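You operate a simulated robot arm through the tools that you are given. There is no shell and no other tool. Be economical: measure what you need, move in short steps, check, and stop when the job is done.

You are at the controls of a simulated two-armed robot. One attempt, no reset.

## Task
Pick up the blue nut driver from the plywood board on rack 30 with one hand, pass it to the other hand and put it on the third shelf of rack 30 from the bottom.

The check looks at the end state, three seconds after you hand in, the way a careful person would. Anything else that was tipped, shoved, dropped, spilled or broken makes it a failure.

## Robot
Two 7-joint arms with two-finger parallel grippers on one trunk, on a base that drives. Base frame: it is fixed to the floor where the robot stands at the start and does not move with it; the origin is under the middle of the robot, x ahead of it, y to its left, z up. Readings come in mm, degrees, newtons and seconds.
The left shoulder is at the start at [60, 189, 1103], the right one opposite. With the tool pointing down near the work surface each hand reaches from about 100 to 640 mm from the robot's upright axis, wherever it stands, measured 20 degrees to its own side. Places, roughly: third shelf of rack 30 [700, 500, 1300]. Payload 3.43 kg a hand.
The TCP of each hand is the grasp point between the finger pads, 30 mm short of the fingertips. In the tool frame z runs along the fingers and y along their closing line. The gripper opens to 94 mm. The fingers are 28 mm wide and 10 mm thick; the gripper's body (50 by 96 mm) begins 55 mm behind the TCP.
Orientation is that of the tool frame in the base frame, as a unit quaternion [x, y, z, w]. With the fingers straight down and closing along the base's y, the tool's x points along the base's -x, its y along +y and its z along -z.

## Interface
- The arms move only by the tool apply_moves. It takes "left_steps", "right_steps" or both (then of equal length, played together; a hand with none holds still); each is a list of rows, each a list of 3 entries, a list of its own where there are three numbers: the shift along the tool's x, y, z in mm, then the turn, a rotation vector about the tool's x, y, z in degrees, then the opening, from 0 (shut) to 1 (fully open). In form: [[[x, y, z], [ax, ay, az], hand], ...]. A call has 1 to 8 rows; each row is the pose to reach, as a shift and turn from the pose commanded when the call began, along the tool's axes at that moment. Rows are played at 5 a second. More than 50 mm and 8.6 degrees between two rows, or a gripper value outside its range, and nothing of the call is played. Where a pose cannot be reached the arm comes as near as it can. A force on the tool above 40 N (or 10 N above the force at the start of the call, whichever is more), or a blocked arm, ends the call early, and 0.2 s more pass. The fingers move at their own pace (about 153 mm/s each) and stop on an object; they squeeze with about 23 N. The grip force told is the motor's: it shows also when the fingers shut on nothing. Time passes only in rows, and 0.2 s behind the last, so rows that repeat a pose let the fingers close. It gives the time, the measured TCP pose, the force on the tool (base axes), the opening and the grip force at its end, in the units of the frame above (readings bear some noise), with the torque about the TCP (base axes, N m) and any sound that the robot's microphone picked up.
- Cameras (640 x 400 px; columns grow to the right, rows downward): "scene" is now at [11.7, -8.7, 1644.8]; the picture's right is [-0.11, -0.99, 0.00], its down [-0.81, 0.09, -0.58] and it looks along [0.57, -0.06, -0.82] (base axes); focal length 269 px, centre (320, 200). "left" rides on the left gripper at [76, -14, -103] in its tool frame; the picture's right is [0.18, 0.98, 0.00], its down [-0.75, 0.14, -0.64] and it looks along [-0.63, 0.12, 0.77] (tool axes); focal length 243 px, centre (320, 200). "right" rides on the right gripper at [76, 14, -102] in its tool frame; the picture's right is [-0.18, 0.98, 0.00], its down [-0.75, -0.14, -0.64] and it looks along [-0.63, -0.12, 0.77] (tool axes); focal length 243 px, centre (320, 200). There is no depth. A picture from a camera that has moved, and an enlarged one, comes with that camera's place and axes in the base frame and with its lens.
- snapshot(camera): a new picture of that camera. It takes no simulated time.
- slide_trunk(by): slides the trunk up (or, below 0, down) by that many mm; the arms and the scene camera ride with it, the base frame stays. It gives what a move gives, with no picture.
- steer(legs): drives the robot by 1 to 6 legs, each [ahead, left, turn to the left] in mm, mm and degrees, along the robot's own axes; the way and the turn of a leg run together, so that a leg with both is an arc; at most 1500 mm and 180 degrees a leg. The arms and the cameras ride along, it lands a little off, and it stops where it bumps. It gives what a move gives.
- aim_head(pan, tilt): turns the head with the scene camera to pan (to the left, within 86 degrees either way) and tilt (down, from -29 to 69), counted from straight ahead of the robot. It gives what a move gives.
- close_up(camera, box): a new picture of the part [left, top, right, bottom] of that camera's present view, enlarged. It takes no simulated time.
- finish_job(): hands the job in; it is judged then, once.

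Work in short steps. Places have to be worked out from the pictures, the camera data and where the tool is seen: move nearer, look again, correct. Check each grasp and each placing, and mend what went wrong. You have 120 turns and 88 pictures in all, those below and enlarged ones among them. Open the grippers and draw the arms clear of the work before you hand the job in, unless the task says otherwise; then end with one line.

The tools are called after "Call:" as name(argument=value, ...) on one line, values as JSON. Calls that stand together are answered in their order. apply_moves: Moves the arms, as the interface text tells. Its arguments: {"type":"object","properties":{"left_steps":{"type":"array"},"right_steps":{"type":"array"}},"required":[]} The other tools are called the same way: slide_trunk (by) slides the trunk up or down; steer (legs) drives the base; aim_head (pan, tilt) turns the head that bears the scene camera; snapshot (camera) takes a picture; close_up (camera, box) takes an enlarged picture of a part of a camera's view; finish_job () hands the job in.

At the start:

```text
time: 0.0
left_eef_pos: [297.2, 185.9, 999.7]
left_ee_rot: [-0.001, 1.0, 0.0, 0.0]
left_contact_force: [0.2, -0.4, -0.3]
left_torque: [-0.01, -0.01, 0.02]
left_finger_gap: 94.1
left_grasp_force: 0.0
right_eef_pos: [266.6, -106.4, 1000.7]
right_ee_rot: [0.0, 1.0, 0.0, 0.0]
right_contact_force: [-0.4, 0.1, -0.6]
right_torque: [-0.05, -0.02, 0.0]
right_finger_gap: 94.2
right_grasp_force: 0.0
trunk travel left (down, up): [-775.0, 215.0]
robot x, y, heading: [3.3, 1.3, 0.0]
head pan, tilt: [-6.2, 54.8]
```

scene: 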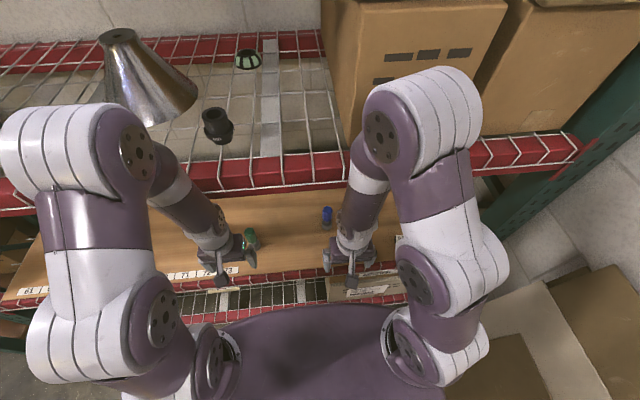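
right: 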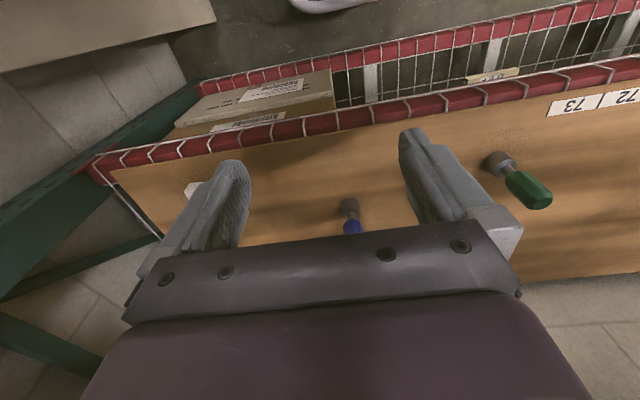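
left: 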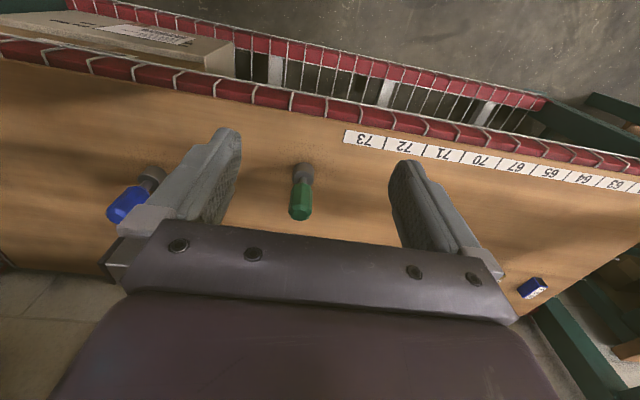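

The drivers appear to stand upright in the board at about z 790, and the red-beamed shelf above looks like z 1300. I'll zoom in on the blue one first.

Call:
close_up(camera="left", box=[60, 130, 220, 230])

Call:
close_up(camera="right", box=[270, 150, 430, 250])

Call:
aim_head(pan=25, tilt=25)

Call:
snapshot(camera="scene")

```text
4.00 times, centred on (140, 180) of left
camera zoom: at [219.6, 171.1, 1101.3], right [-0.18, 0.98, 0.0], down [0.75, 0.14, 0.64], along [0.63, 0.12, -0.77], focal length 970 px, centre (1040, 280)
```

zoom: 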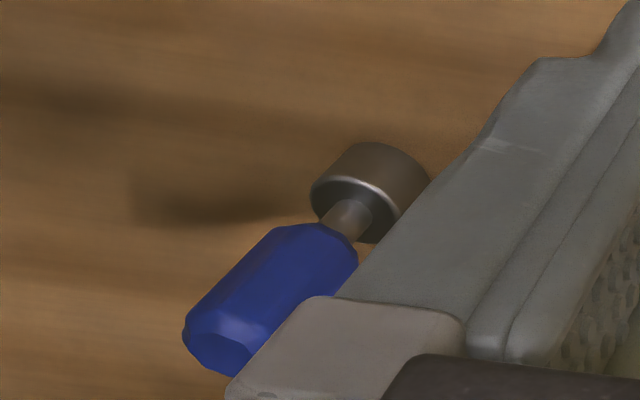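

```text
4.00 times, centred on (350, 200) of right
camera zoom: at [188.9, -91.2, 1101.8], right [0.18, 0.98, 0.0], down [0.75, -0.14, 0.64], along [0.63, -0.12, -0.77], focal length 970 px, centre (200, 200)
```

zoom: 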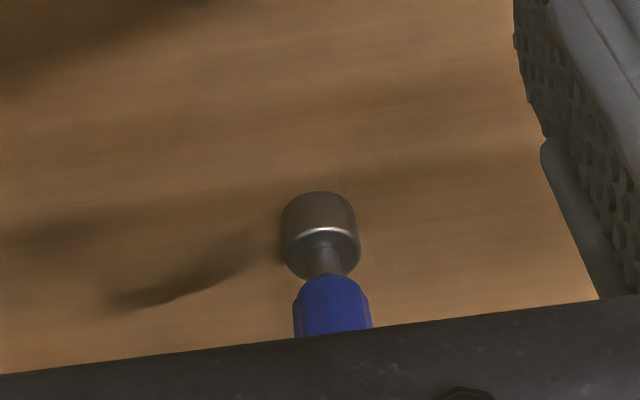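

```text
time: 1.0
left_eef_pos: [297.0, 184.4, 999.9]
left_ee_rot: [0.0, 1.0, 0.0, 0.0]
left_contact_force: [-1.1, 0.0, 0.2]
left_torque: [0.01, -0.02, -0.01]
left_finger_gap: 93.8
left_grasp_force: 0.0
right_eef_pos: [265.1, -105.9, 999.2]
right_ee_rot: [0.0, 1.0, 0.0, 0.0]
right_contact_force: [0.5, 0.8, 0.4]
right_torque: [0.0, 0.03, -0.02]
right_finger_gap: 94.1
right_grasp_force: 0.0
trunk travel left (down, up): [-775.0, 215.0]
robot x, y, heading: [1.9, 0.7, -0.1]
head pan, tilt: [25.0, 25.0]
```

```text
82 pictures are left
camera scene: at [23.5, 38.0, 1688.6], right [0.42, -0.91, 0.0], down [-0.38, -0.18, -0.91], along [0.82, 0.38, -0.42], focal length 269 px, centre (320, 200)
```

scene: 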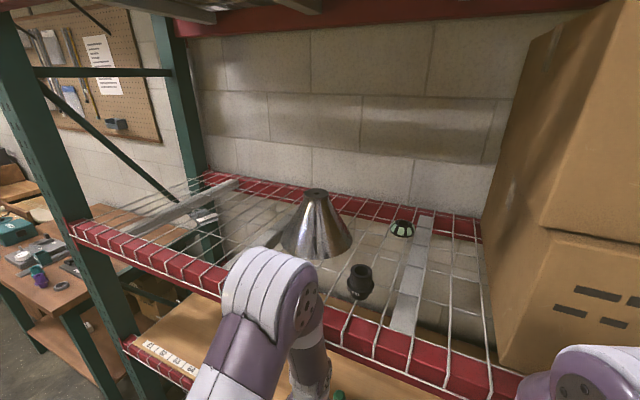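

The blue driver stands free on its socket at about [544, -92], with the base at z≈698 and the top near 825. The third shelf overhangs it from x≈355, so I'll back away to make room for the elbows and plan a 45° tilted approach.

Call:
steer(legs=[[-220, 0, 0]])

Call:
aim_head(pan=0, tilt=35)

Call:
snapshot(camera="scene")

```text
time: 2.6
left_eef_pos: [79.3, 183.4, 999.7]
left_ee_rot: [0.001, 1.0, 0.0, 0.0]
left_contact_force: [0.1, 0.3, 0.0]
left_torque: [0.01, 0.0, -0.01]
left_finger_gap: 94.0
left_grasp_force: 0.1
right_eef_pos: [46.4, -107.3, 1000.0]
right_ee_rot: [0.001, 1.0, 0.0, 0.0]
right_contact_force: [-0.5, 0.7, 0.2]
right_torque: [0.03, -0.03, 0.02]
right_finger_gap: 94.0
right_grasp_force: 0.1
trunk travel left (down, up): [-775.0, 215.0]
robot x, y, heading: [-215.4, -0.5, -0.1]
head pan, tilt: [25.0, 25.0]
```

```text
time: 3.5
left_eef_pos: [79.5, 184.6, 1000.5]
left_ee_rot: [0.002, 1.0, 0.0, 0.0]
left_contact_force: [-0.9, -0.2, -0.1]
left_torque: [0.0, -0.03, 0.01]
left_finger_gap: 94.0
left_grasp_force: 0.1
right_eef_pos: [47.6, -107.1, 999.4]
right_ee_rot: [0.0, 1.0, 0.0, 0.0]
right_contact_force: [-0.1, -0.2, -1.0]
right_torque: [0.0, 0.02, 0.03]
right_finger_gap: 94.0
right_grasp_force: 0.0
trunk travel left (down, up): [-775.0, 215.0]
robot x, y, heading: [-217.1, 2.1, 0.0]
head pan, tilt: [0.0, 35.0]
```

```text
81 pictures are left
camera scene: at [-189.7, -0.6, 1672.9], right [0.0, -1.0, 0.0], down [-0.57, 0.0, -0.82], along [0.82, 0.0, -0.57], focal length 269 px, centre (320, 200)
```

scene: 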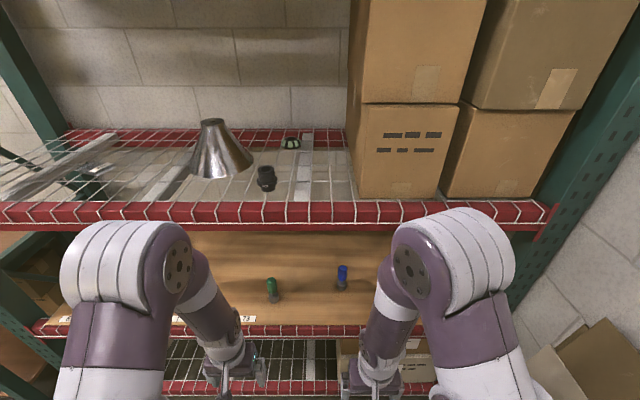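

View is clear: shelf 3 front at x≈300, its beam bottom z≈1270; the upright driver is reachable below it. Lower the trunk 150 and tilt the right hand 45° forward.

Call:
slide_trunk(by=-150)

Call:
apply_moves(right_steps=[[[-30, 0, 0], [0, -7.5, 0], 1], [[-60, 0, 0], [0, -15, 0], 1], [[-90, 0, 0], [0, -22.5, 0], 1], [[-120, 0, 0], [0, -30, 0], 1], [[-150, 0, 0], [0, -37.5, 0], 1], [[-180, 0, 0], [0, -45, 0], 1]])

Call:
snapshot(camera="scene")

Call:
snapshot(camera="right")

```text
time: 5.3
left_eef_pos: [78.8, 183.7, 850.1]
left_ee_rot: [0.001, 1.0, 0.0, 0.0]
left_contact_force: [0.1, 0.2, 0.0]
left_torque: [0.0, 0.02, -0.06]
left_finger_gap: 94.3
left_grasp_force: 0.1
right_eef_pos: [46.9, -105.9, 849.2]
right_ee_rot: [0.001, 1.0, 0.0, 0.0]
right_contact_force: [0.6, 0.4, -0.7]
right_torque: [0.0, -0.03, 0.02]
right_finger_gap: 94.1
right_grasp_force: 0.2
trunk travel left (down, up): [-625.0, 365.0]
robot x, y, heading: [-220.8, 4.0, -0.2]
head pan, tilt: [0.0, 35.0]
```

```text
time: 6.7
left_eef_pos: [79.1, 183.7, 849.5]
left_ee_rot: [0.001, 1.0, 0.0, 0.0]
left_contact_force: [0.6, -0.4, 0.3]
left_torque: [0.02, 0.0, 0.01]
left_finger_gap: 93.8
left_grasp_force: 0.1
right_eef_pos: [228.6, -105.7, 849.3]
right_ee_rot: [0.001, 0.924, 0.0, 0.383]
right_contact_force: [0.1, 0.1, -0.3]
right_torque: [-0.01, 0.04, 0.02]
right_finger_gap: 94.0
right_grasp_force: 0.1
trunk travel left (down, up): [-625.0, 365.0]
robot x, y, heading: [-219.3, 0.5, -0.1]
head pan, tilt: [0.0, 35.0]
```

```text
80 pictures are left
camera scene: at [-190.0, -0.8, 1522.9], right [0.0, -1.0, 0.0], down [-0.57, 0.0, -0.82], along [0.82, 0.0, -0.57], focal length 269 px, centre (320, 200)
```

scene: 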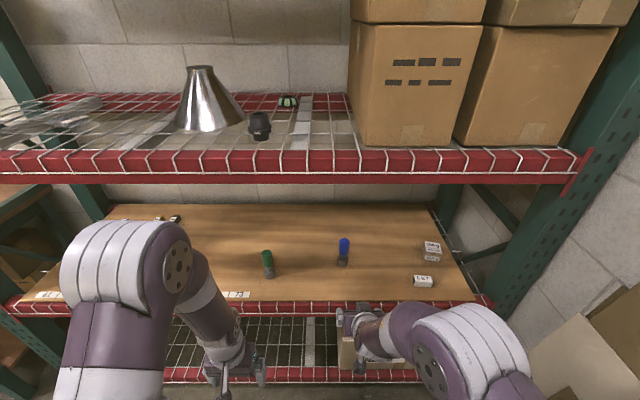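

```text
79 pictures are left
camera right: at [101.8, -91.2, 867.3], right [0.13, 0.98, 0.13], down [0.08, -0.14, 0.99], along [0.99, -0.12, -0.09], focal length 243 px, centre (320, 200)
```

right: 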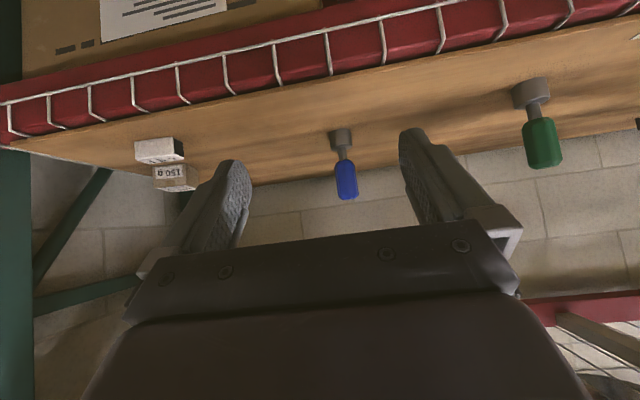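

Driver handle spans z≈760–830 at [544, -94]. Move the right hand to a pre-grasp about 100 mm back along the 45° approach.

Call:
apply_moves(right_steps=[[[-31, 2, 26.7], [0, 0, 0], 1], [[-62, 4, 53.4], [0, 0, 0], 1], [[-93, 6, 80.1], [0, 0, 0], 1], [[-124, 8, 107], [0, 0, 0], 1], [[-155, 10, 133.6], [0, 0, 0], 1], [[-186, 12, 160.5], [0, 0, 0], 1]])

Call:
snapshot(camera="right")

Call:
snapshot(camera="scene")

```text
time: 8.1
left_eef_pos: [79.8, 184.2, 848.7]
left_ee_rot: [0.0, 1.0, 0.0, -0.001]
left_contact_force: [1.1, 0.0, 0.2]
left_torque: [-0.02, -0.02, 0.01]
left_finger_gap: 94.0
left_grasp_force: 0.0
right_eef_pos: [475.1, -96.4, 867.4]
right_ee_rot: [0.0, 0.924, 0.001, 0.381]
right_contact_force: [0.2, 0.7, 0.3]
right_torque: [0.02, 0.01, -0.01]
right_finger_gap: 94.0
right_grasp_force: 0.2
trunk travel left (down, up): [-625.0, 365.0]
robot x, y, heading: [-223.2, 5.9, -0.1]
head pan, tilt: [0.0, 35.0]
```

```text
78 pictures are left
camera right: at [348.3, -81.1, 885.1], right [0.13, 0.98, 0.13], down [0.08, -0.14, 0.99], along [0.99, -0.12, -0.1], focal length 243 px, centre (320, 200)
```

right: 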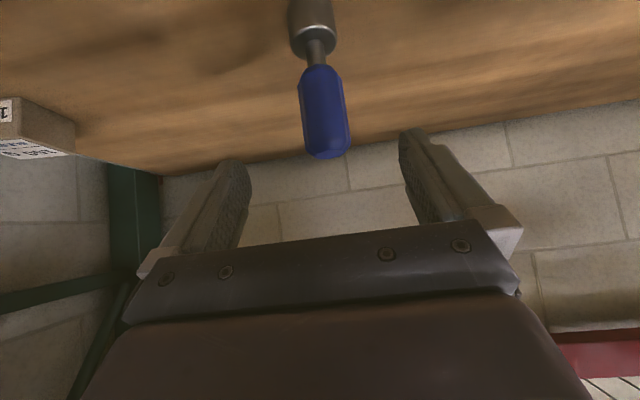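

```text
77 pictures are left
camera scene: at [-188.4, -0.8, 1522.8], right [0.0, -1.0, 0.0], down [-0.57, 0.0, -0.82], along [0.82, 0.0, -0.57], focal length 269 px, centre (320, 200)
```

scene: 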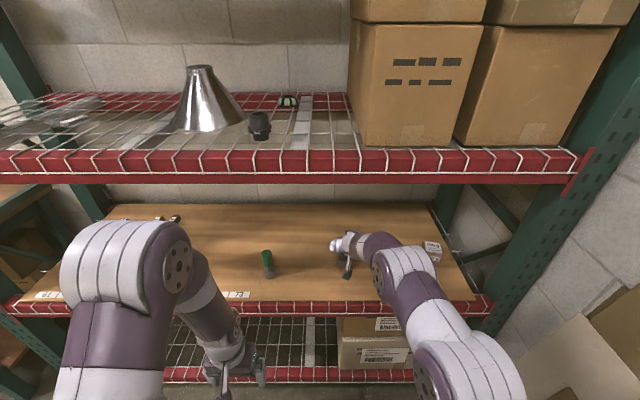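

Refined driver axis: [541, -94], handle z 755–828. Approach to the handle centre at z≈795 with fingers open.

Call:
apply_moves(right_steps=[[[1, 1, 25], [0, 0, 0], 1], [[2, 2, 50], [0, 0, 0], 1], [[3, 2, 75], [0, 0, 0], 1], [[4, 2, 97], [0, 0, 0], 1]])

Call:
snapshot(camera="right")

```text
time: 9.1
left_eef_pos: [78.1, 184.2, 851.0]
left_ee_rot: [0.002, 1.0, 0.0, -0.001]
left_contact_force: [0.3, -0.1, -0.6]
left_torque: [-0.02, 0.0, -0.01]
left_finger_gap: 93.9
left_grasp_force: 0.1
right_eef_pos: [539.0, -93.9, 796.6]
right_ee_rot: [0.0, 0.924, 0.0, 0.383]
right_contact_force: [0.4, -0.1, 0.7]
right_torque: [0.0, -0.01, 0.03]
right_finger_gap: 93.8
right_grasp_force: 0.0
trunk travel left (down, up): [-625.0, 365.0]
robot x, y, heading: [-222.1, -3.7, 0.0]
head pan, tilt: [0.0, 35.0]
```

```text
76 pictures are left
camera right: at [412.0, -79.0, 814.6], right [0.13, 0.98, 0.13], down [0.08, -0.14, 0.99], along [0.99, -0.12, -0.1], focal length 243 px, centre (320, 200)
```

right: 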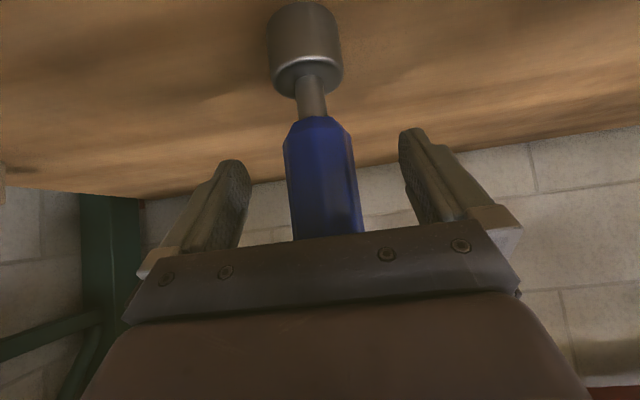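

Handle is centred at the TCP. Close the right fingers.

Call:
apply_moves(right_steps=[[[0, 0, 0], [0, 0, 0], 0], [[0, 0, 0], [0, 0, 0], 0], [[0, 0, 0], [0, 0, 0], 0]])

Call:
snapshot(camera="right")

```text
time: 9.9
left_eef_pos: [79.3, 185.2, 849.0]
left_ee_rot: [0.0, 1.0, 0.0, 0.0]
left_contact_force: [-0.5, -0.2, -0.8]
left_torque: [-0.01, -0.01, 0.05]
left_finger_gap: 93.8
left_grasp_force: 0.0
right_eef_pos: [537.8, -92.1, 796.5]
right_ee_rot: [0.0, 0.924, 0.0, 0.384]
right_contact_force: [1.6, 0.6, 1.6]
right_torque: [0.01, -0.06, 0.04]
right_finger_gap: 39.1
right_grasp_force: 23.3
trunk travel left (down, up): [-625.0, 365.0]
robot x, y, heading: [-217.3, -3.4, -0.1]
head pan, tilt: [0.0, 35.0]
```

```text
75 pictures are left
camera right: at [411.4, -78.7, 815.4], right [0.13, 0.98, 0.13], down [0.08, -0.14, 0.99], along [0.99, -0.12, -0.09], focal length 243 px, centre (320, 200)
```

right: 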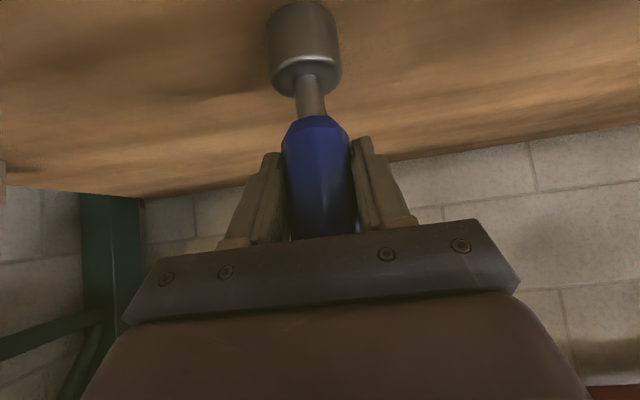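

Gripped at 39 mm with 23 N. Lift 75 mm straight up, then draw it out of the rack.

Call:
apply_moves(right_steps=[[[-14, 0, -14], [0, 0, 0], 0], [[-34, 0, -34], [0, 0, 0], 0], [[-53, 0, -53], [0, 0, 0], 0], [[-21, 0, -85], [0, 0, 0], 0], [[11, 0, -117], [0, 0, 0], 0], [[43, 0, -149], [0, 0, 0], 0], [[75, 0, -181], [0, 0, 0], 0], [[107, 0, -213], [0, 0, 0], 0]])

Call:
snapshot(camera="scene")

Call:
snapshot(camera="right")

```text
time: 11.7
left_eef_pos: [78.9, 183.2, 849.1]
left_ee_rot: [0.001, 1.0, 0.0, 0.001]
left_contact_force: [0.7, -0.2, 0.7]
left_torque: [-0.02, -0.03, 0.02]
left_finger_gap: 94.1
left_grasp_force: 0.1
right_eef_pos: [307.8, -93.6, 870.4]
right_ee_rot: [0.001, 0.924, 0.0, 0.383]
right_contact_force: [-0.9, -0.3, -2.3]
right_torque: [-0.02, -0.04, 0.01]
right_finger_gap: 39.0
right_grasp_force: 22.8
trunk travel left (down, up): [-625.0, 365.0]
robot x, y, heading: [-219.6, 1.4, -0.3]
head pan, tilt: [0.0, 35.0]
```

```text
74 pictures are left
camera scene: at [-191.6, -0.8, 1522.9], right [0.0, -1.0, 0.0], down [-0.57, 0.0, -0.82], along [0.82, 0.0, -0.57], focal length 269 px, centre (320, 200)
```

scene: 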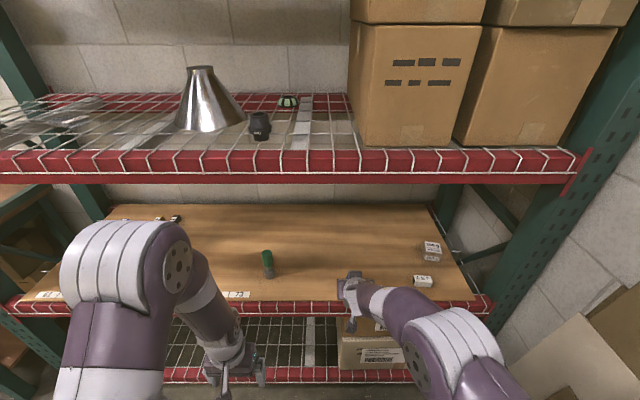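

```text
73 pictures are left
camera right: at [181.9, -78.4, 889.8], right [0.13, 0.98, 0.13], down [0.08, -0.14, 0.99], along [0.99, -0.12, -0.1], focal length 243 px, centre (320, 200)
```

right: 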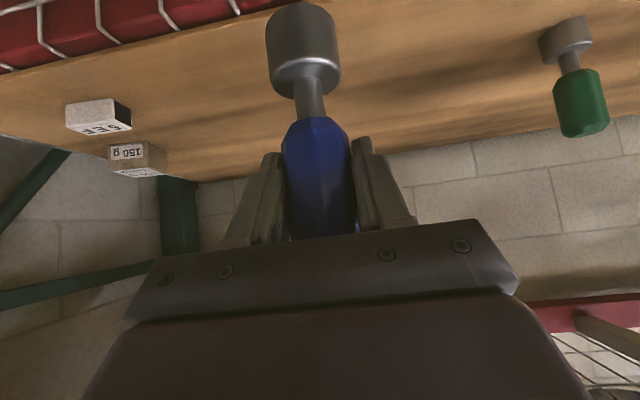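

Driver is held firmly. Back the robot away from the rack for a roomy handover.

Call:
steer(legs=[[-250, 0, 0]])

Call:
apply_moves(right_steps=[[[15, 4, -15], [0, 4.33, 6.13], 0], [[30, 8, -30], [0, 8.66, 12.25], 0], [[44, 12, -44], [0, 13, 18.4], 0], [[59, 17, -59], [0, 17.3, 24.5], 0], [[74, 21, -74], [0, 21.6, 30.6], 0], [[89, 25, -89], [0, 26, 36.75], 0], [[103, 30, -103], [0, 30.3, 42.9], 0], [[118, 34, -118], [0, 34.6, 49], 0]])

Call:
snapshot(camera="scene")

```text
time: 13.4
left_eef_pos: [-129.5, 186.8, 849.1]
left_ee_rot: [0.0, 1.0, 0.0, 0.0]
left_contact_force: [0.1, 0.2, -0.5]
left_torque: [-0.03, 0.03, 0.03]
left_finger_gap: 94.0
left_grasp_force: 0.2
right_eef_pos: [102.1, -91.6, 871.6]
right_ee_rot: [0.001, 0.924, 0.0, 0.383]
right_contact_force: [0.3, -0.3, -1.0]
right_torque: [-0.02, 0.06, -0.01]
right_finger_gap: 39.2
right_grasp_force: 22.6
trunk travel left (down, up): [-625.0, 365.0]
robot x, y, heading: [-426.0, 4.2, -0.1]
head pan, tilt: [0.0, 35.0]
stopped in leg 1: the robot was blocked; the commanded pose is now the measured one
```

```text
time: 15.2
left_eef_pos: [-128.8, 185.4, 850.3]
left_ee_rot: [0.001, 1.0, 0.0, 0.001]
left_contact_force: [0.3, -0.4, -0.6]
left_torque: [0.03, -0.01, 0.02]
left_finger_gap: 94.1
left_grasp_force: 0.0
right_eef_pos: [-65.2, -56.7, 870.0]
right_ee_rot: [0.378, 0.91, 0.156, 0.066]
right_contact_force: [0.0, 0.2, -0.6]
right_torque: [-0.06, -0.02, 0.0]
right_finger_gap: 39.0
right_grasp_force: 22.7
trunk travel left (down, up): [-625.0, 365.0]
robot x, y, heading: [-423.7, -1.1, -0.2]
head pan, tilt: [0.0, 35.0]
```

```text
72 pictures are left
camera scene: at [-398.5, 0.2, 1522.9], right [0.0, -1.0, 0.0], down [-0.57, 0.0, -0.82], along [0.82, 0.0, -0.57], focal length 269 px, centre (320, 200)
```

scene: 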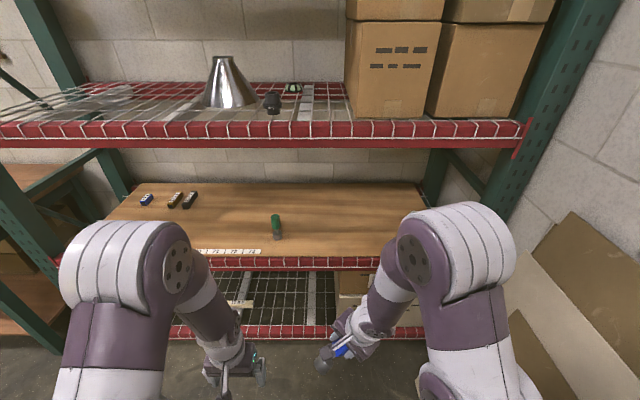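

It bumped something behind at x≈-426, so I won't back up any more; I'll edge forward 60 and look to the side. The first half of the turn worked, so finish it.

Call:
steer(legs=[[60, 0, 0]])

Call:
apply_moves(right_steps=[[[0, 0, 0], [0, 4.33, 6.13], 0], [[0, 0, 0], [0, 8.66, 12.25], 0], [[0, 0, 0], [0, 13, 18.4], 0], [[0, 0, 0], [0, 17.3, 24.5], 0], [[0, 0, 0], [0, 21.6, 30.6], 0], [[0, 0, 0], [0, 26, 36.75], 0], [[0, 0, 0], [0, 30.3, 42.9], 0], [[0, 0, 0], [0, 34.6, 49], 0]])

Call:
aim_head(pan=86, tilt=35)

Call:
snapshot(camera="scene")

Call:
aim_head(pan=-86, tilt=35)

Call:
snapshot(camera="scene")

Call:
aim_head(pan=0, tilt=55)

Call:
snapshot(camera="scene")

```text
time: 16.1
left_eef_pos: [-69.3, 184.3, 849.7]
left_ee_rot: [0.003, 1.0, 0.001, 0.0]
left_contact_force: [0.3, 0.7, -0.3]
left_torque: [0.02, 0.02, -0.02]
left_finger_gap: 94.0
left_grasp_force: 0.1
right_eef_pos: [-4.2, -57.4, 871.0]
right_ee_rot: [0.379, 0.91, 0.156, 0.065]
right_contact_force: [0.1, 0.1, -1.1]
right_torque: [0.0, 0.02, -0.03]
right_finger_gap: 39.0
right_grasp_force: 22.7
trunk travel left (down, up): [-625.0, 365.0]
robot x, y, heading: [-368.7, 2.3, -0.4]
head pan, tilt: [0.0, 35.0]
```

```text
time: 17.9
left_eef_pos: [-69.8, 185.0, 849.2]
left_ee_rot: [0.002, 1.0, 0.001, 0.0]
left_contact_force: [0.2, 0.6, -0.1]
left_torque: [-0.01, -0.02, -0.01]
left_finger_gap: 94.0
left_grasp_force: 0.0
right_eef_pos: [-17.2, -59.2, 814.4]
right_ee_rot: [0.653, 0.652, 0.286, -0.259]
right_contact_force: [0.7, -0.5, -1.6]
right_torque: [-0.02, 0.01, 0.02]
right_finger_gap: 39.1
right_grasp_force: 23.0
right hand out of reach, approached as far as the arm can: row 4, 5, 6, 7, 8
trunk travel left (down, up): [-625.0, 365.0]
robot x, y, heading: [-363.9, -0.2, -0.0]
head pan, tilt: [0.0, 35.0]
```

```text
time: 19.6
left_eef_pos: [-69.7, 185.7, 848.6]
left_ee_rot: [0.002, 1.0, 0.001, 0.0]
left_contact_force: [0.5, 0.4, 0.0]
left_torque: [0.03, 0.02, -0.01]
left_finger_gap: 93.9
left_grasp_force: 0.1
right_eef_pos: [-17.8, -57.7, 814.8]
right_ee_rot: [0.652, 0.654, 0.285, -0.258]
right_contact_force: [0.2, -0.8, -1.7]
right_torque: [-0.01, -0.01, 0.03]
right_finger_gap: 39.1
right_grasp_force: 22.8
trunk travel left (down, up): [-625.0, 365.0]
robot x, y, heading: [-367.7, 1.0, -0.3]
head pan, tilt: [85.9, 35.0]
```

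```text
71 pictures are left
camera scene: at [-420.5, 88.4, 1522.9], right [1.0, -0.07, 0.0], down [-0.04, -0.57, -0.82], along [0.06, 0.82, -0.57], focal length 269 px, centre (320, 200)
```

scene: 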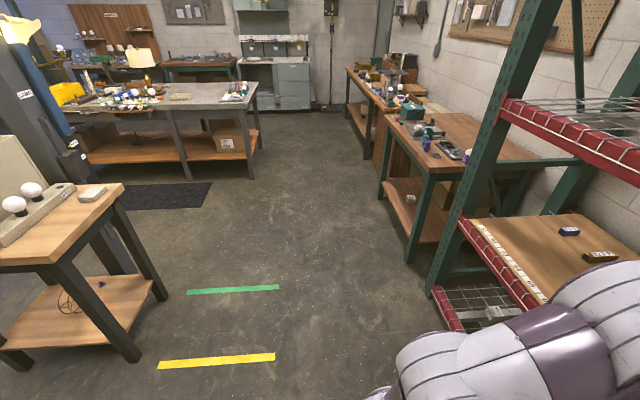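

```text
time: 22.1
left_eef_pos: [-70.1, 184.2, 850.6]
left_ee_rot: [0.002, 1.0, 0.0, 0.0]
left_contact_force: [-0.4, -0.2, -0.2]
left_torque: [0.01, -0.02, -0.01]
left_finger_gap: 94.1
left_grasp_force: 0.1
right_eef_pos: [-17.7, -59.1, 814.1]
right_ee_rot: [0.652, 0.653, 0.285, -0.257]
right_contact_force: [-0.8, -0.2, -1.6]
right_torque: [-0.06, -0.02, 0.03]
right_finger_gap: 39.0
right_grasp_force: 23.0
trunk travel left (down, up): [-625.0, 365.0]
robot x, y, heading: [-369.1, 2.5, -0.1]
head pan, tilt: [-85.9, 35.0]
```

```text
70 pictures are left
camera scene: at [-421.0, -87.3, 1522.9], right [-1.0, -0.07, 0.0], down [-0.04, 0.57, -0.82], along [0.06, -0.82, -0.57], focal length 269 px, centre (320, 200)
```

scene: 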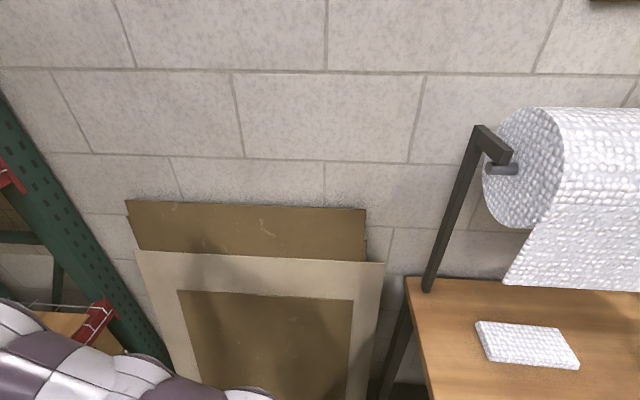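

```text
time: 23.8
left_eef_pos: [-70.0, 185.5, 850.1]
left_ee_rot: [0.002, 1.0, 0.001, 0.001]
left_contact_force: [0.1, 0.0, -0.1]
left_torque: [0.01, -0.02, -0.03]
left_finger_gap: 94.3
left_grasp_force: 0.1
right_eef_pos: [-18.1, -58.6, 815.7]
right_ee_rot: [0.652, 0.653, 0.285, -0.257]
right_contact_force: [-1.1, -0.9, -0.9]
right_torque: [-0.04, 0.04, 0.02]
right_finger_gap: 38.9
right_grasp_force: 22.6
trunk travel left (down, up): [-625.0, 365.0]
robot x, y, heading: [-366.5, 2.2, -0.1]
head pan, tilt: [0.0, 55.0]
```

```text
69 pictures are left
camera scene: at [-354.9, 0.3, 1494.6], right [0.0, -1.0, 0.0], down [-0.82, 0.0, -0.57], along [0.57, 0.0, -0.82], focal length 269 px, centre (320, 200)
```

scene: 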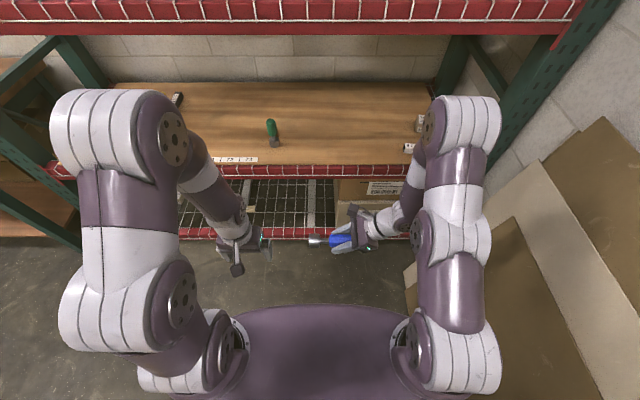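

The right hand now holds the driver horizontal, socket pointing left, centre of socket ≈[-17, 18, 815]. Now turn the left hand 90° about its vertical axis while raising it.

Call:
apply_moves(left_steps=[[[0, 0, -10], [0, 0, 8.4], 1], [[0, 0, -20], [0, 0, 16.8], 1], [[0, 0, -30], [0, 0, 25.2], 1], [[0, 0, -40], [0, 0, 33.6], 1], [[0, 0, -50], [0, 0, 42], 1], [[0, 0, -60], [0, 0, 50.4], 1], [[0, 0, -70], [0, 0, 58.8], 1], [[0, 0, -80], [0, 0, 67.2], 1]])

Call:
apply_moves(left_steps=[[[0, 0, 0], [0, 0, 8], 1], [[0, 0, 0], [0, 0, 16], 1], [[0, 0, 0], [0, 0, 22.8], 1]])

Call:
snapshot(camera="scene")

Call:
snapshot(camera="left")

```text
time: 25.6
left_eef_pos: [-69.6, 185.4, 931.0]
left_ee_rot: [0.556, 0.831, 0.0, 0.0]
left_contact_force: [0.5, -0.1, -0.9]
left_torque: [0.0, 0.0, 0.06]
left_finger_gap: 94.1
left_grasp_force: 0.1
right_eef_pos: [-17.7, -58.4, 816.2]
right_ee_rot: [0.652, 0.653, 0.285, -0.258]
right_contact_force: [0.8, 0.0, -2.1]
right_torque: [0.0, 0.02, 0.03]
right_finger_gap: 38.8
right_grasp_force: 23.2
trunk travel left (down, up): [-625.0, 365.0]
robot x, y, heading: [-366.0, -0.5, -0.2]
head pan, tilt: [0.0, 55.0]
```

```text
time: 26.4
left_eef_pos: [-69.8, 186.3, 931.4]
left_ee_rot: [0.71, 0.705, 0.001, 0.001]
left_contact_force: [-0.9, 0.4, -0.3]
left_torque: [-0.02, 0.0, -0.01]
left_finger_gap: 94.0
left_grasp_force: 0.0
right_eef_pos: [-17.5, -59.1, 815.9]
right_ee_rot: [0.653, 0.652, 0.287, -0.258]
right_contact_force: [0.4, -0.8, -2.1]
right_torque: [-0.01, -0.01, 0.0]
right_finger_gap: 38.8
right_grasp_force: 22.8
trunk travel left (down, up): [-625.0, 365.0]
robot x, y, heading: [-368.3, -2.8, -0.1]
head pan, tilt: [0.0, 55.0]
```

```text
68 pictures are left
camera scene: at [-355.0, 0.3, 1494.6], right [0.0, -1.0, 0.0], down [-0.82, 0.0, -0.57], along [0.57, 0.0, -0.82], focal length 269 px, centre (320, 200)
```

scene: 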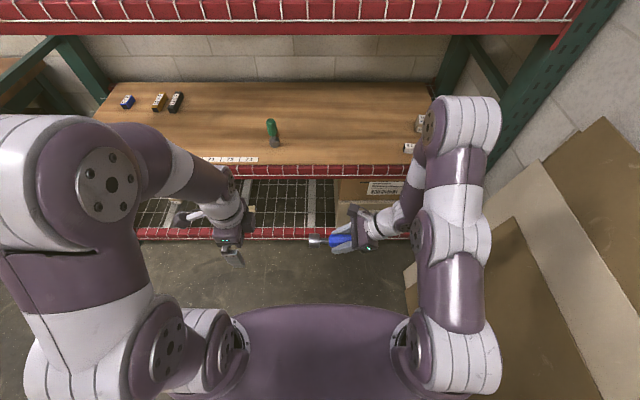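

```text
67 pictures are left
camera left: at [-85.1, 261.8, 1032.1], right [0.98, 0.18, 0.0], down [0.14, -0.75, 0.64], along [0.12, -0.63, -0.77], focal length 243 px, centre (320, 200)
```

left: 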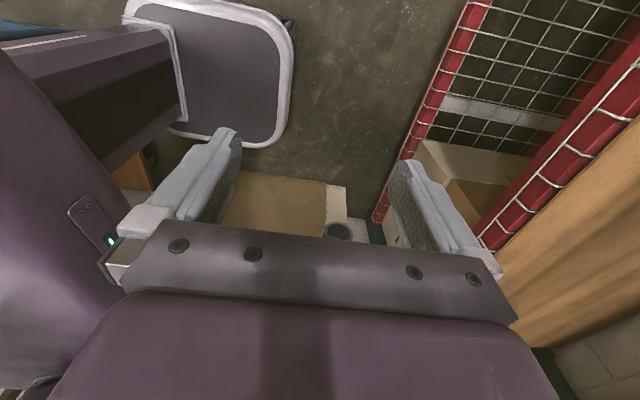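

Socket end seen just where computed, [-17, 38, 817]. Move the left hand above the socket first at the present height.

Call:
apply_moves(left_steps=[[[-41, 13, 0], [0, 0, 0], 1], [[-82, 26, 0], [0, 0, 0], 1], [[-123, 40, 0], [0, 0, 0], 1], [[-164, 53, 0], [0, 0, 0], 1]])

Call:
snapshot(camera="left")

Call:
snapshot(camera="right")

Call:
snapshot(camera="scene")

```text
time: 27.4
left_eef_pos: [-14.3, 19.1, 929.8]
left_ee_rot: [0.708, 0.706, 0.0, 0.0]
left_contact_force: [0.3, 0.5, -0.3]
left_torque: [0.03, 0.0, 0.0]
left_finger_gap: 94.2
left_grasp_force: 0.1
right_eef_pos: [-16.8, -59.4, 814.2]
right_ee_rot: [0.652, 0.653, 0.286, -0.258]
right_contact_force: [-0.8, 0.5, -1.9]
right_torque: [-0.01, -0.01, -0.03]
right_finger_gap: 38.7
right_grasp_force: 22.4
trunk travel left (down, up): [-625.0, 365.0]
robot x, y, heading: [-369.8, 3.0, 0.1]
head pan, tilt: [0.0, 55.0]
```

```text
66 pictures are left
camera left: at [-29.2, 95.9, 1030.9], right [0.98, 0.18, 0.0], down [0.14, -0.75, 0.64], along [0.12, -0.63, -0.77], focal length 243 px, centre (320, 200)
```

left: 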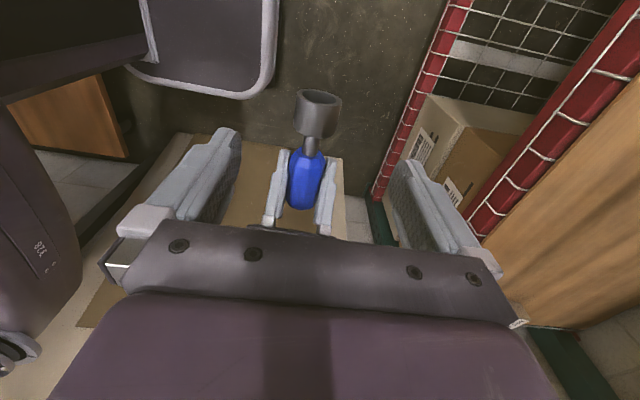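

```text
65 pictures are left
camera right: at [-8.2, -77.8, 941.6], right [0.99, -0.14, -0.09], down [-0.15, -0.98, -0.09], along [-0.08, 0.1, -0.99], focal length 243 px, centre (320, 200)
```

right: 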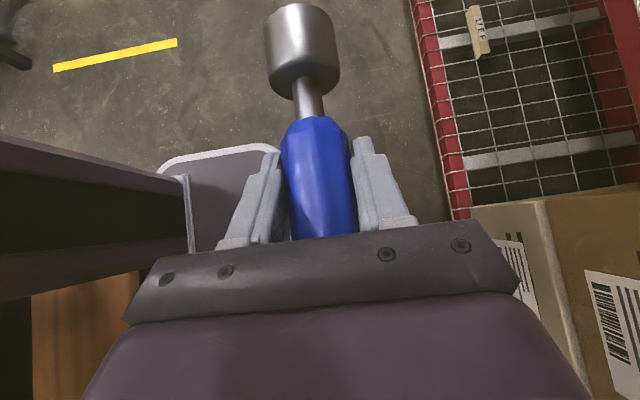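

```text
64 pictures are left
camera scene: at [-354.2, -0.8, 1494.6], right [0.0, -1.0, 0.0], down [-0.82, 0.0, -0.57], along [0.57, 0.0, -0.82], focal length 269 px, centre (320, 200)
```

scene: 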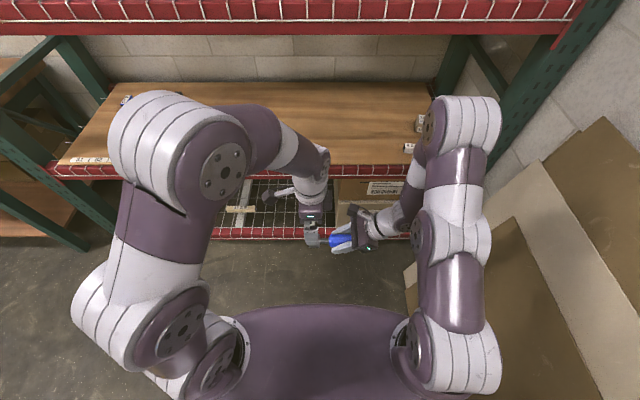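

Alignment is good (socket centre ≈[-17, 17]). Descend the left hand 107 mm around the socket.

Call:
apply_moves(left_steps=[[[0, -3, 36], [0, 0, 0], 1], [[0, -3, 72], [0, 0, 0], 1], [[0, -3, 92], [0, 0, 0], 1], [[0, -3, 107], [0, 0, 0], 1]])

Call:
snapshot(camera="left")

Call:
snapshot(camera="right")

```text
time: 28.4
left_eef_pos: [-19.5, 21.2, 822.3]
left_ee_rot: [0.708, 0.706, 0.0, 0.0]
left_contact_force: [-0.4, 0.4, -1.0]
left_torque: [0.0, 0.01, -0.01]
left_finger_gap: 93.7
left_grasp_force: 0.0
right_eef_pos: [-18.1, -59.0, 816.3]
right_ee_rot: [0.652, 0.653, 0.286, -0.258]
right_contact_force: [-0.8, 0.0, -1.3]
right_torque: [-0.07, 0.02, 0.01]
right_finger_gap: 38.7
right_grasp_force: 22.4
trunk travel left (down, up): [-625.0, 365.0]
robot x, y, heading: [-368.6, 0.2, -0.2]
head pan, tilt: [0.0, 55.0]
```

```text
63 pictures are left
camera left: at [-35.9, 97.8, 923.6], right [0.98, 0.18, 0.0], down [0.14, -0.75, 0.64], along [0.12, -0.63, -0.77], focal length 243 px, centre (320, 200)
```

left: 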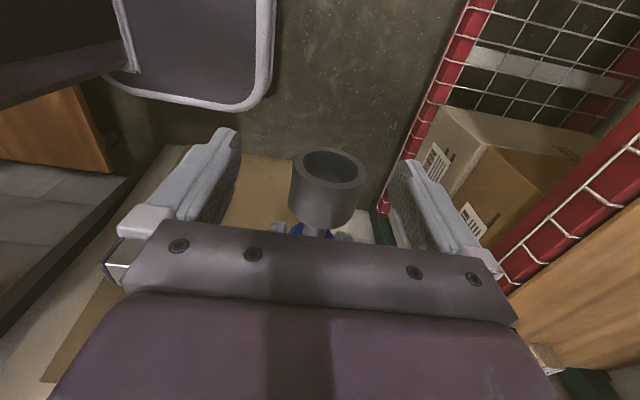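

```text
62 pictures are left
camera right: at [-8.5, -77.3, 941.8], right [0.99, -0.14, -0.09], down [-0.15, -0.98, -0.09], along [-0.08, 0.1, -0.99], focal length 243 px, centre (320, 200)
```

right: 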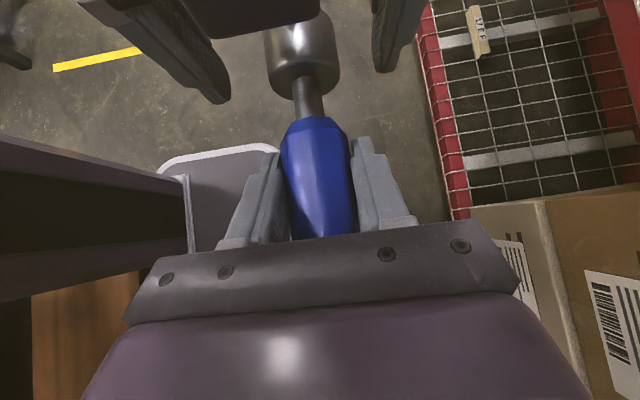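

The socket sits between the left fingers, about 4 mm off centre. Correct and close the left hand on it.

Call:
apply_moves(left_steps=[[[0, 4, 0], [0, 0, 0], 1], [[0, 4, 0], [0, 0, 0], 0], [[0, 4, 0], [0, 0, 0], 0], [[0, 4, 0], [0, 0, 0], 0]])

Call:
snapshot(camera="left")

```text
time: 29.4
left_eef_pos: [-17.1, 20.3, 822.8]
left_ee_rot: [0.708, 0.706, 0.0, 0.0]
left_contact_force: [0.9, 0.4, -0.4]
left_torque: [-0.02, -0.02, -0.11]
left_finger_gap: 39.7
left_grasp_force: 23.3
right_eef_pos: [-17.2, -59.0, 815.4]
right_ee_rot: [0.652, 0.653, 0.286, -0.258]
right_contact_force: [-0.5, -1.0, -0.2]
right_torque: [0.11, -0.01, 0.2]
right_finger_gap: 38.8
right_grasp_force: 22.9
trunk travel left (down, up): [-625.0, 365.0]
robot x, y, heading: [-365.7, 1.5, -0.3]
head pan, tilt: [0.0, 55.0]
```

```text
61 pictures are left
camera left: at [-31.8, 98.2, 924.3], right [0.98, 0.18, 0.0], down [0.14, -0.75, 0.64], along [0.12, -0.63, -0.77], focal length 243 px, centre (320, 200)
```

left: 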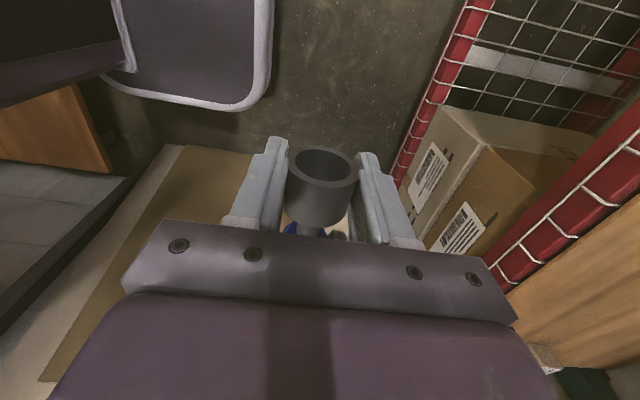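

Both hands hold it (left 39.7 mm, 23 N). Open the right hand and draw it back along its fingers.

Call:
apply_moves(right_steps=[[[0, 0, 0], [0, 0, 0], 1], [[0, 0, 0], [0, 0, 0], 1], [[0, 0, 0], [0, 0, 0], 1], [[0, 0, -35], [0, 0, 0], 1], [[0, 0, -75], [0, 0, 0], 1], [[0, 0, -120], [0, 0, 0], 1]])

Call:
snapshot(camera="right")

Call:
snapshot(camera="scene")

```text
time: 30.8
left_eef_pos: [-17.1, 20.1, 822.3]
left_ee_rot: [0.708, 0.706, 0.0, 0.0]
left_contact_force: [0.1, -0.5, -0.1]
left_torque: [0.11, -0.03, -0.02]
left_finger_gap: 39.6
left_grasp_force: 23.6
right_eef_pos: [-38.2, -105.3, 814.5]
right_ee_rot: [0.655, 0.652, 0.272, -0.269]
right_contact_force: [0.5, -0.4, -0.3]
right_torque: [-0.01, -0.03, 0.0]
right_finger_gap: 93.9
right_grasp_force: 0.0
right hand out of reach, approached as far as the arm can: row 4, 5, 6
trunk travel left (down, up): [-625.0, 365.0]
robot x, y, heading: [-365.1, -0.0, -0.1]
head pan, tilt: [0.0, 55.0]
```

```text
60 pictures are left
camera right: at [-24.1, -125.1, 940.2], right [0.98, -0.13, -0.13], down [-0.15, -0.99, -0.08], along [-0.12, 0.1, -0.99], focal length 243 px, centre (320, 200)
```

right: 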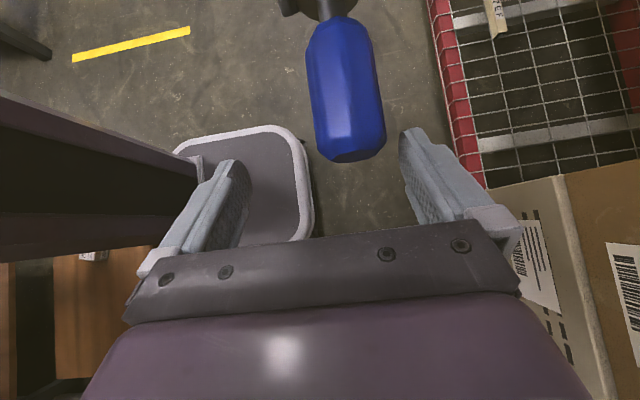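

```text
59 pictures are left
camera scene: at [-355.1, -0.1, 1494.6], right [0.0, -1.0, 0.0], down [-0.82, 0.0, -0.57], along [0.57, 0.0, -0.82], focal length 269 px, centre (320, 200)
```

scene: 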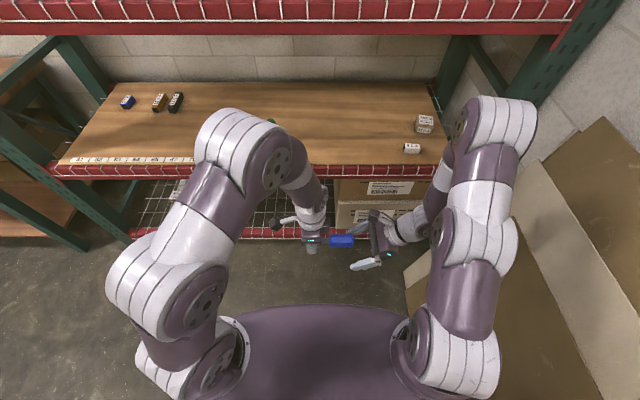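

The left hand alone holds the driver now. Move it left and clear of the right hand, then turn the right hand back partway.

Call:
apply_moves(left_steps=[[[40, 0, -10], [0, 0, 0], 0], [[80, 0, -20], [0, 0, 0], 0], [[120, 0, -30], [0, 0, 0], 0], [[160, 0, -40], [0, 0, 0], 0]])

Call:
apply_moves(right_steps=[[[0, 0, 0], [0, -4.33, -6.13], 1], [[0, 0, 0], [0, -8.66, -12.25], 1], [[0, 0, 0], [0, -13, -18.4], 1], [[0, 0, 0], [0, -17.3, -24.5], 1], [[0, 0, 0], [0, -21.6, -30.6], 1], [[0, 0, 0], [0, -26, -36.75], 1], [[0, 0, 0], [0, -30.3, -42.9], 1], [[0, 0, 0], [0, -34.6, -49], 1]])

Call:
snapshot(camera="scene")

Call:
snapshot(camera="left")

```text
time: 31.8
left_eef_pos: [-15.7, 180.6, 862.8]
left_ee_rot: [0.708, 0.706, 0.0, 0.001]
left_contact_force: [-0.9, 0.9, -1.5]
left_torque: [0.09, 0.02, 0.0]
left_finger_gap: 39.4
left_grasp_force: 22.7
right_eef_pos: [-37.7, -105.8, 813.5]
right_ee_rot: [0.655, 0.652, 0.272, -0.269]
right_contact_force: [-0.5, 0.4, 0.6]
right_torque: [0.0, 0.02, 0.0]
right_finger_gap: 94.1
right_grasp_force: 0.1
trunk travel left (down, up): [-625.0, 365.0]
robot x, y, heading: [-368.2, -0.2, -0.2]
head pan, tilt: [0.0, 55.0]
```

```text
time: 33.5
left_eef_pos: [-15.1, 179.5, 863.6]
left_ee_rot: [0.709, 0.705, 0.0, 0.0]
left_contact_force: [-0.3, 0.0, -1.3]
left_torque: [0.09, -0.01, 0.01]
left_finger_gap: 39.4
left_grasp_force: 22.9
right_eef_pos: [-38.1, -106.1, 815.6]
right_ee_rot: [0.379, 0.91, 0.156, 0.065]
right_contact_force: [-0.1, 0.1, 0.3]
right_torque: [0.0, 0.02, -0.01]
right_finger_gap: 93.9
right_grasp_force: 0.0
trunk travel left (down, up): [-625.0, 365.0]
robot x, y, heading: [-367.4, 0.7, -0.4]
head pan, tilt: [0.0, 55.0]
```

```text
58 pictures are left
camera scene: at [-355.5, 0.8, 1494.6], right [0.0, -1.0, 0.0], down [-0.82, 0.0, -0.57], along [0.57, 0.0, -0.82], focal length 269 px, centre (320, 200)
```

scene: 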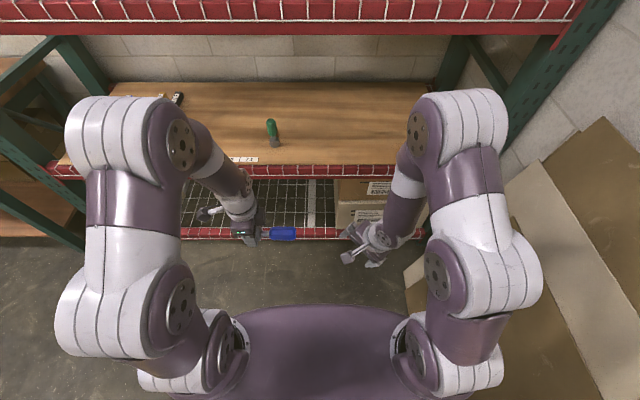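

```text
57 pictures are left
camera left: at [-30.3, 256.8, 964.3], right [0.98, 0.18, 0.0], down [0.14, -0.75, 0.64], along [0.12, -0.63, -0.77], focal length 243 px, centre (320, 200)
```

left: 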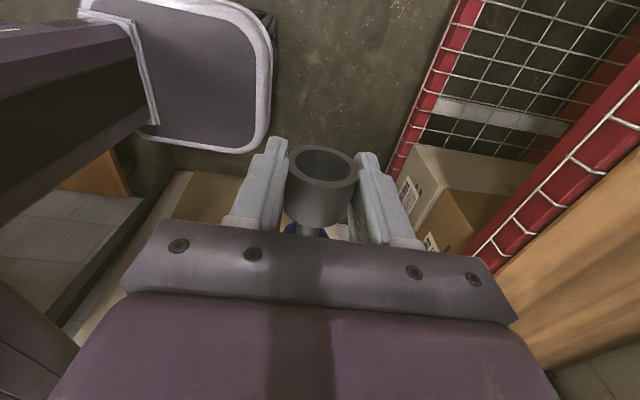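

Left has it securely. Tuck the right hand (fingers down, drawn in) so it won't touch the rack, then raise the trunk fully.

Call:
apply_moves(right_steps=[[[10, -19, -3], [3.1, 1.3, -7.45], 1], [[19, -38, -6], [6.1, 2.6, -14.9], 1], [[29, -57, -9], [9.2, 3.85, -22.3], 1], [[39, -76, -12.5], [12.3, 5.1, -29.8], 1], [[48, -95, -16], [15.3, 6.4, -37.2], 1], [[58, -114, -19], [18.4, 7.7, -44.7], 1]])

Call:
slide_trunk(by=365)

Call:
aim_head(pan=25, tilt=40)

Call:
snapshot(camera="scene")

```text
time: 34.5
left_eef_pos: [-14.9, 179.0, 862.8]
left_ee_rot: [0.709, 0.705, 0.0, 0.0]
left_contact_force: [-0.5, -0.2, -1.2]
left_torque: [0.1, 0.01, 0.01]
left_finger_gap: 39.5
left_grasp_force: 23.0
right_eef_pos: [-103.5, -128.8, 805.4]
right_ee_rot: [0.156, 0.985, 0.066, 0.039]
right_contact_force: [0.8, -0.6, 1.4]
right_torque: [0.04, 0.32, 0.0]
right_finger_gap: 93.8
right_grasp_force: 0.1
trunk travel left (down, up): [-625.0, 365.0]
robot x, y, heading: [-367.1, 3.1, -0.4]
head pan, tilt: [0.0, 55.0]
stopped in row 4 (right hand): the force on the tool passed its limit at 74 N (the readings are from after the stop); the commanded pose is now the measured one
```

```text
time: 38.1
left_eef_pos: [-15.8, 178.9, 1228.2]
left_ee_rot: [0.708, 0.706, 0.001, 0.001]
left_contact_force: [0.2, 0.5, -1.3]
left_torque: [0.09, 0.01, -0.06]
left_finger_gap: 39.2
left_grasp_force: 23.4
right_eef_pos: [-103.3, -128.2, 1170.0]
right_ee_rot: [0.155, 0.985, 0.067, 0.039]
right_contact_force: [2.3, -0.5, -1.1]
right_torque: [-0.02, 0.2, -0.06]
right_finger_gap: 94.0
right_grasp_force: 0.1
trunk travel left (down, up): [-990.0, 0.0]
robot x, y, heading: [-370.4, 0.7, -0.2]
head pan, tilt: [0.0, 55.0]
```

```text
time: 39.0
left_eef_pos: [-15.1, 179.5, 1227.9]
left_ee_rot: [0.708, 0.706, 0.0, 0.0]
left_contact_force: [0.4, 0.2, -1.5]
left_torque: [0.07, 0.02, 0.0]
left_finger_gap: 39.6
left_grasp_force: 23.4
right_eef_pos: [-103.6, -128.0, 1170.4]
right_ee_rot: [0.155, 0.985, 0.067, 0.039]
right_contact_force: [4.2, 0.8, 0.4]
right_torque: [-0.02, 0.48, -0.13]
right_finger_gap: 93.9
right_grasp_force: 0.1
trunk travel left (down, up): [-990.0, 0.0]
robot x, y, heading: [-367.1, -1.2, -0.2]
head pan, tilt: [25.0, 40.0]
```

```text
56 pictures are left
camera scene: at [-349.9, 36.2, 1880.3], right [0.42, -0.91, 0.0], down [-0.58, -0.27, -0.77], along [0.7, 0.32, -0.64], focal length 269 px, centre (320, 200)
```

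scene: 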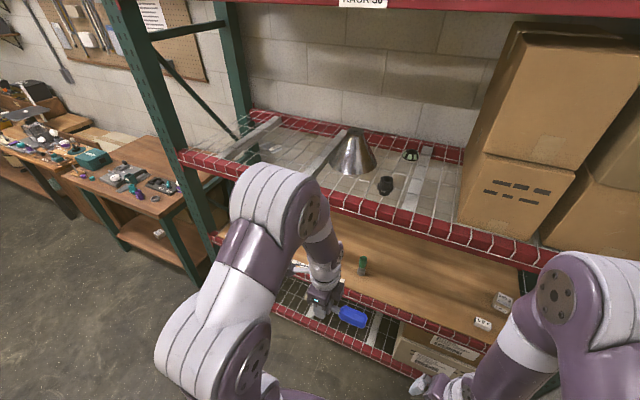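

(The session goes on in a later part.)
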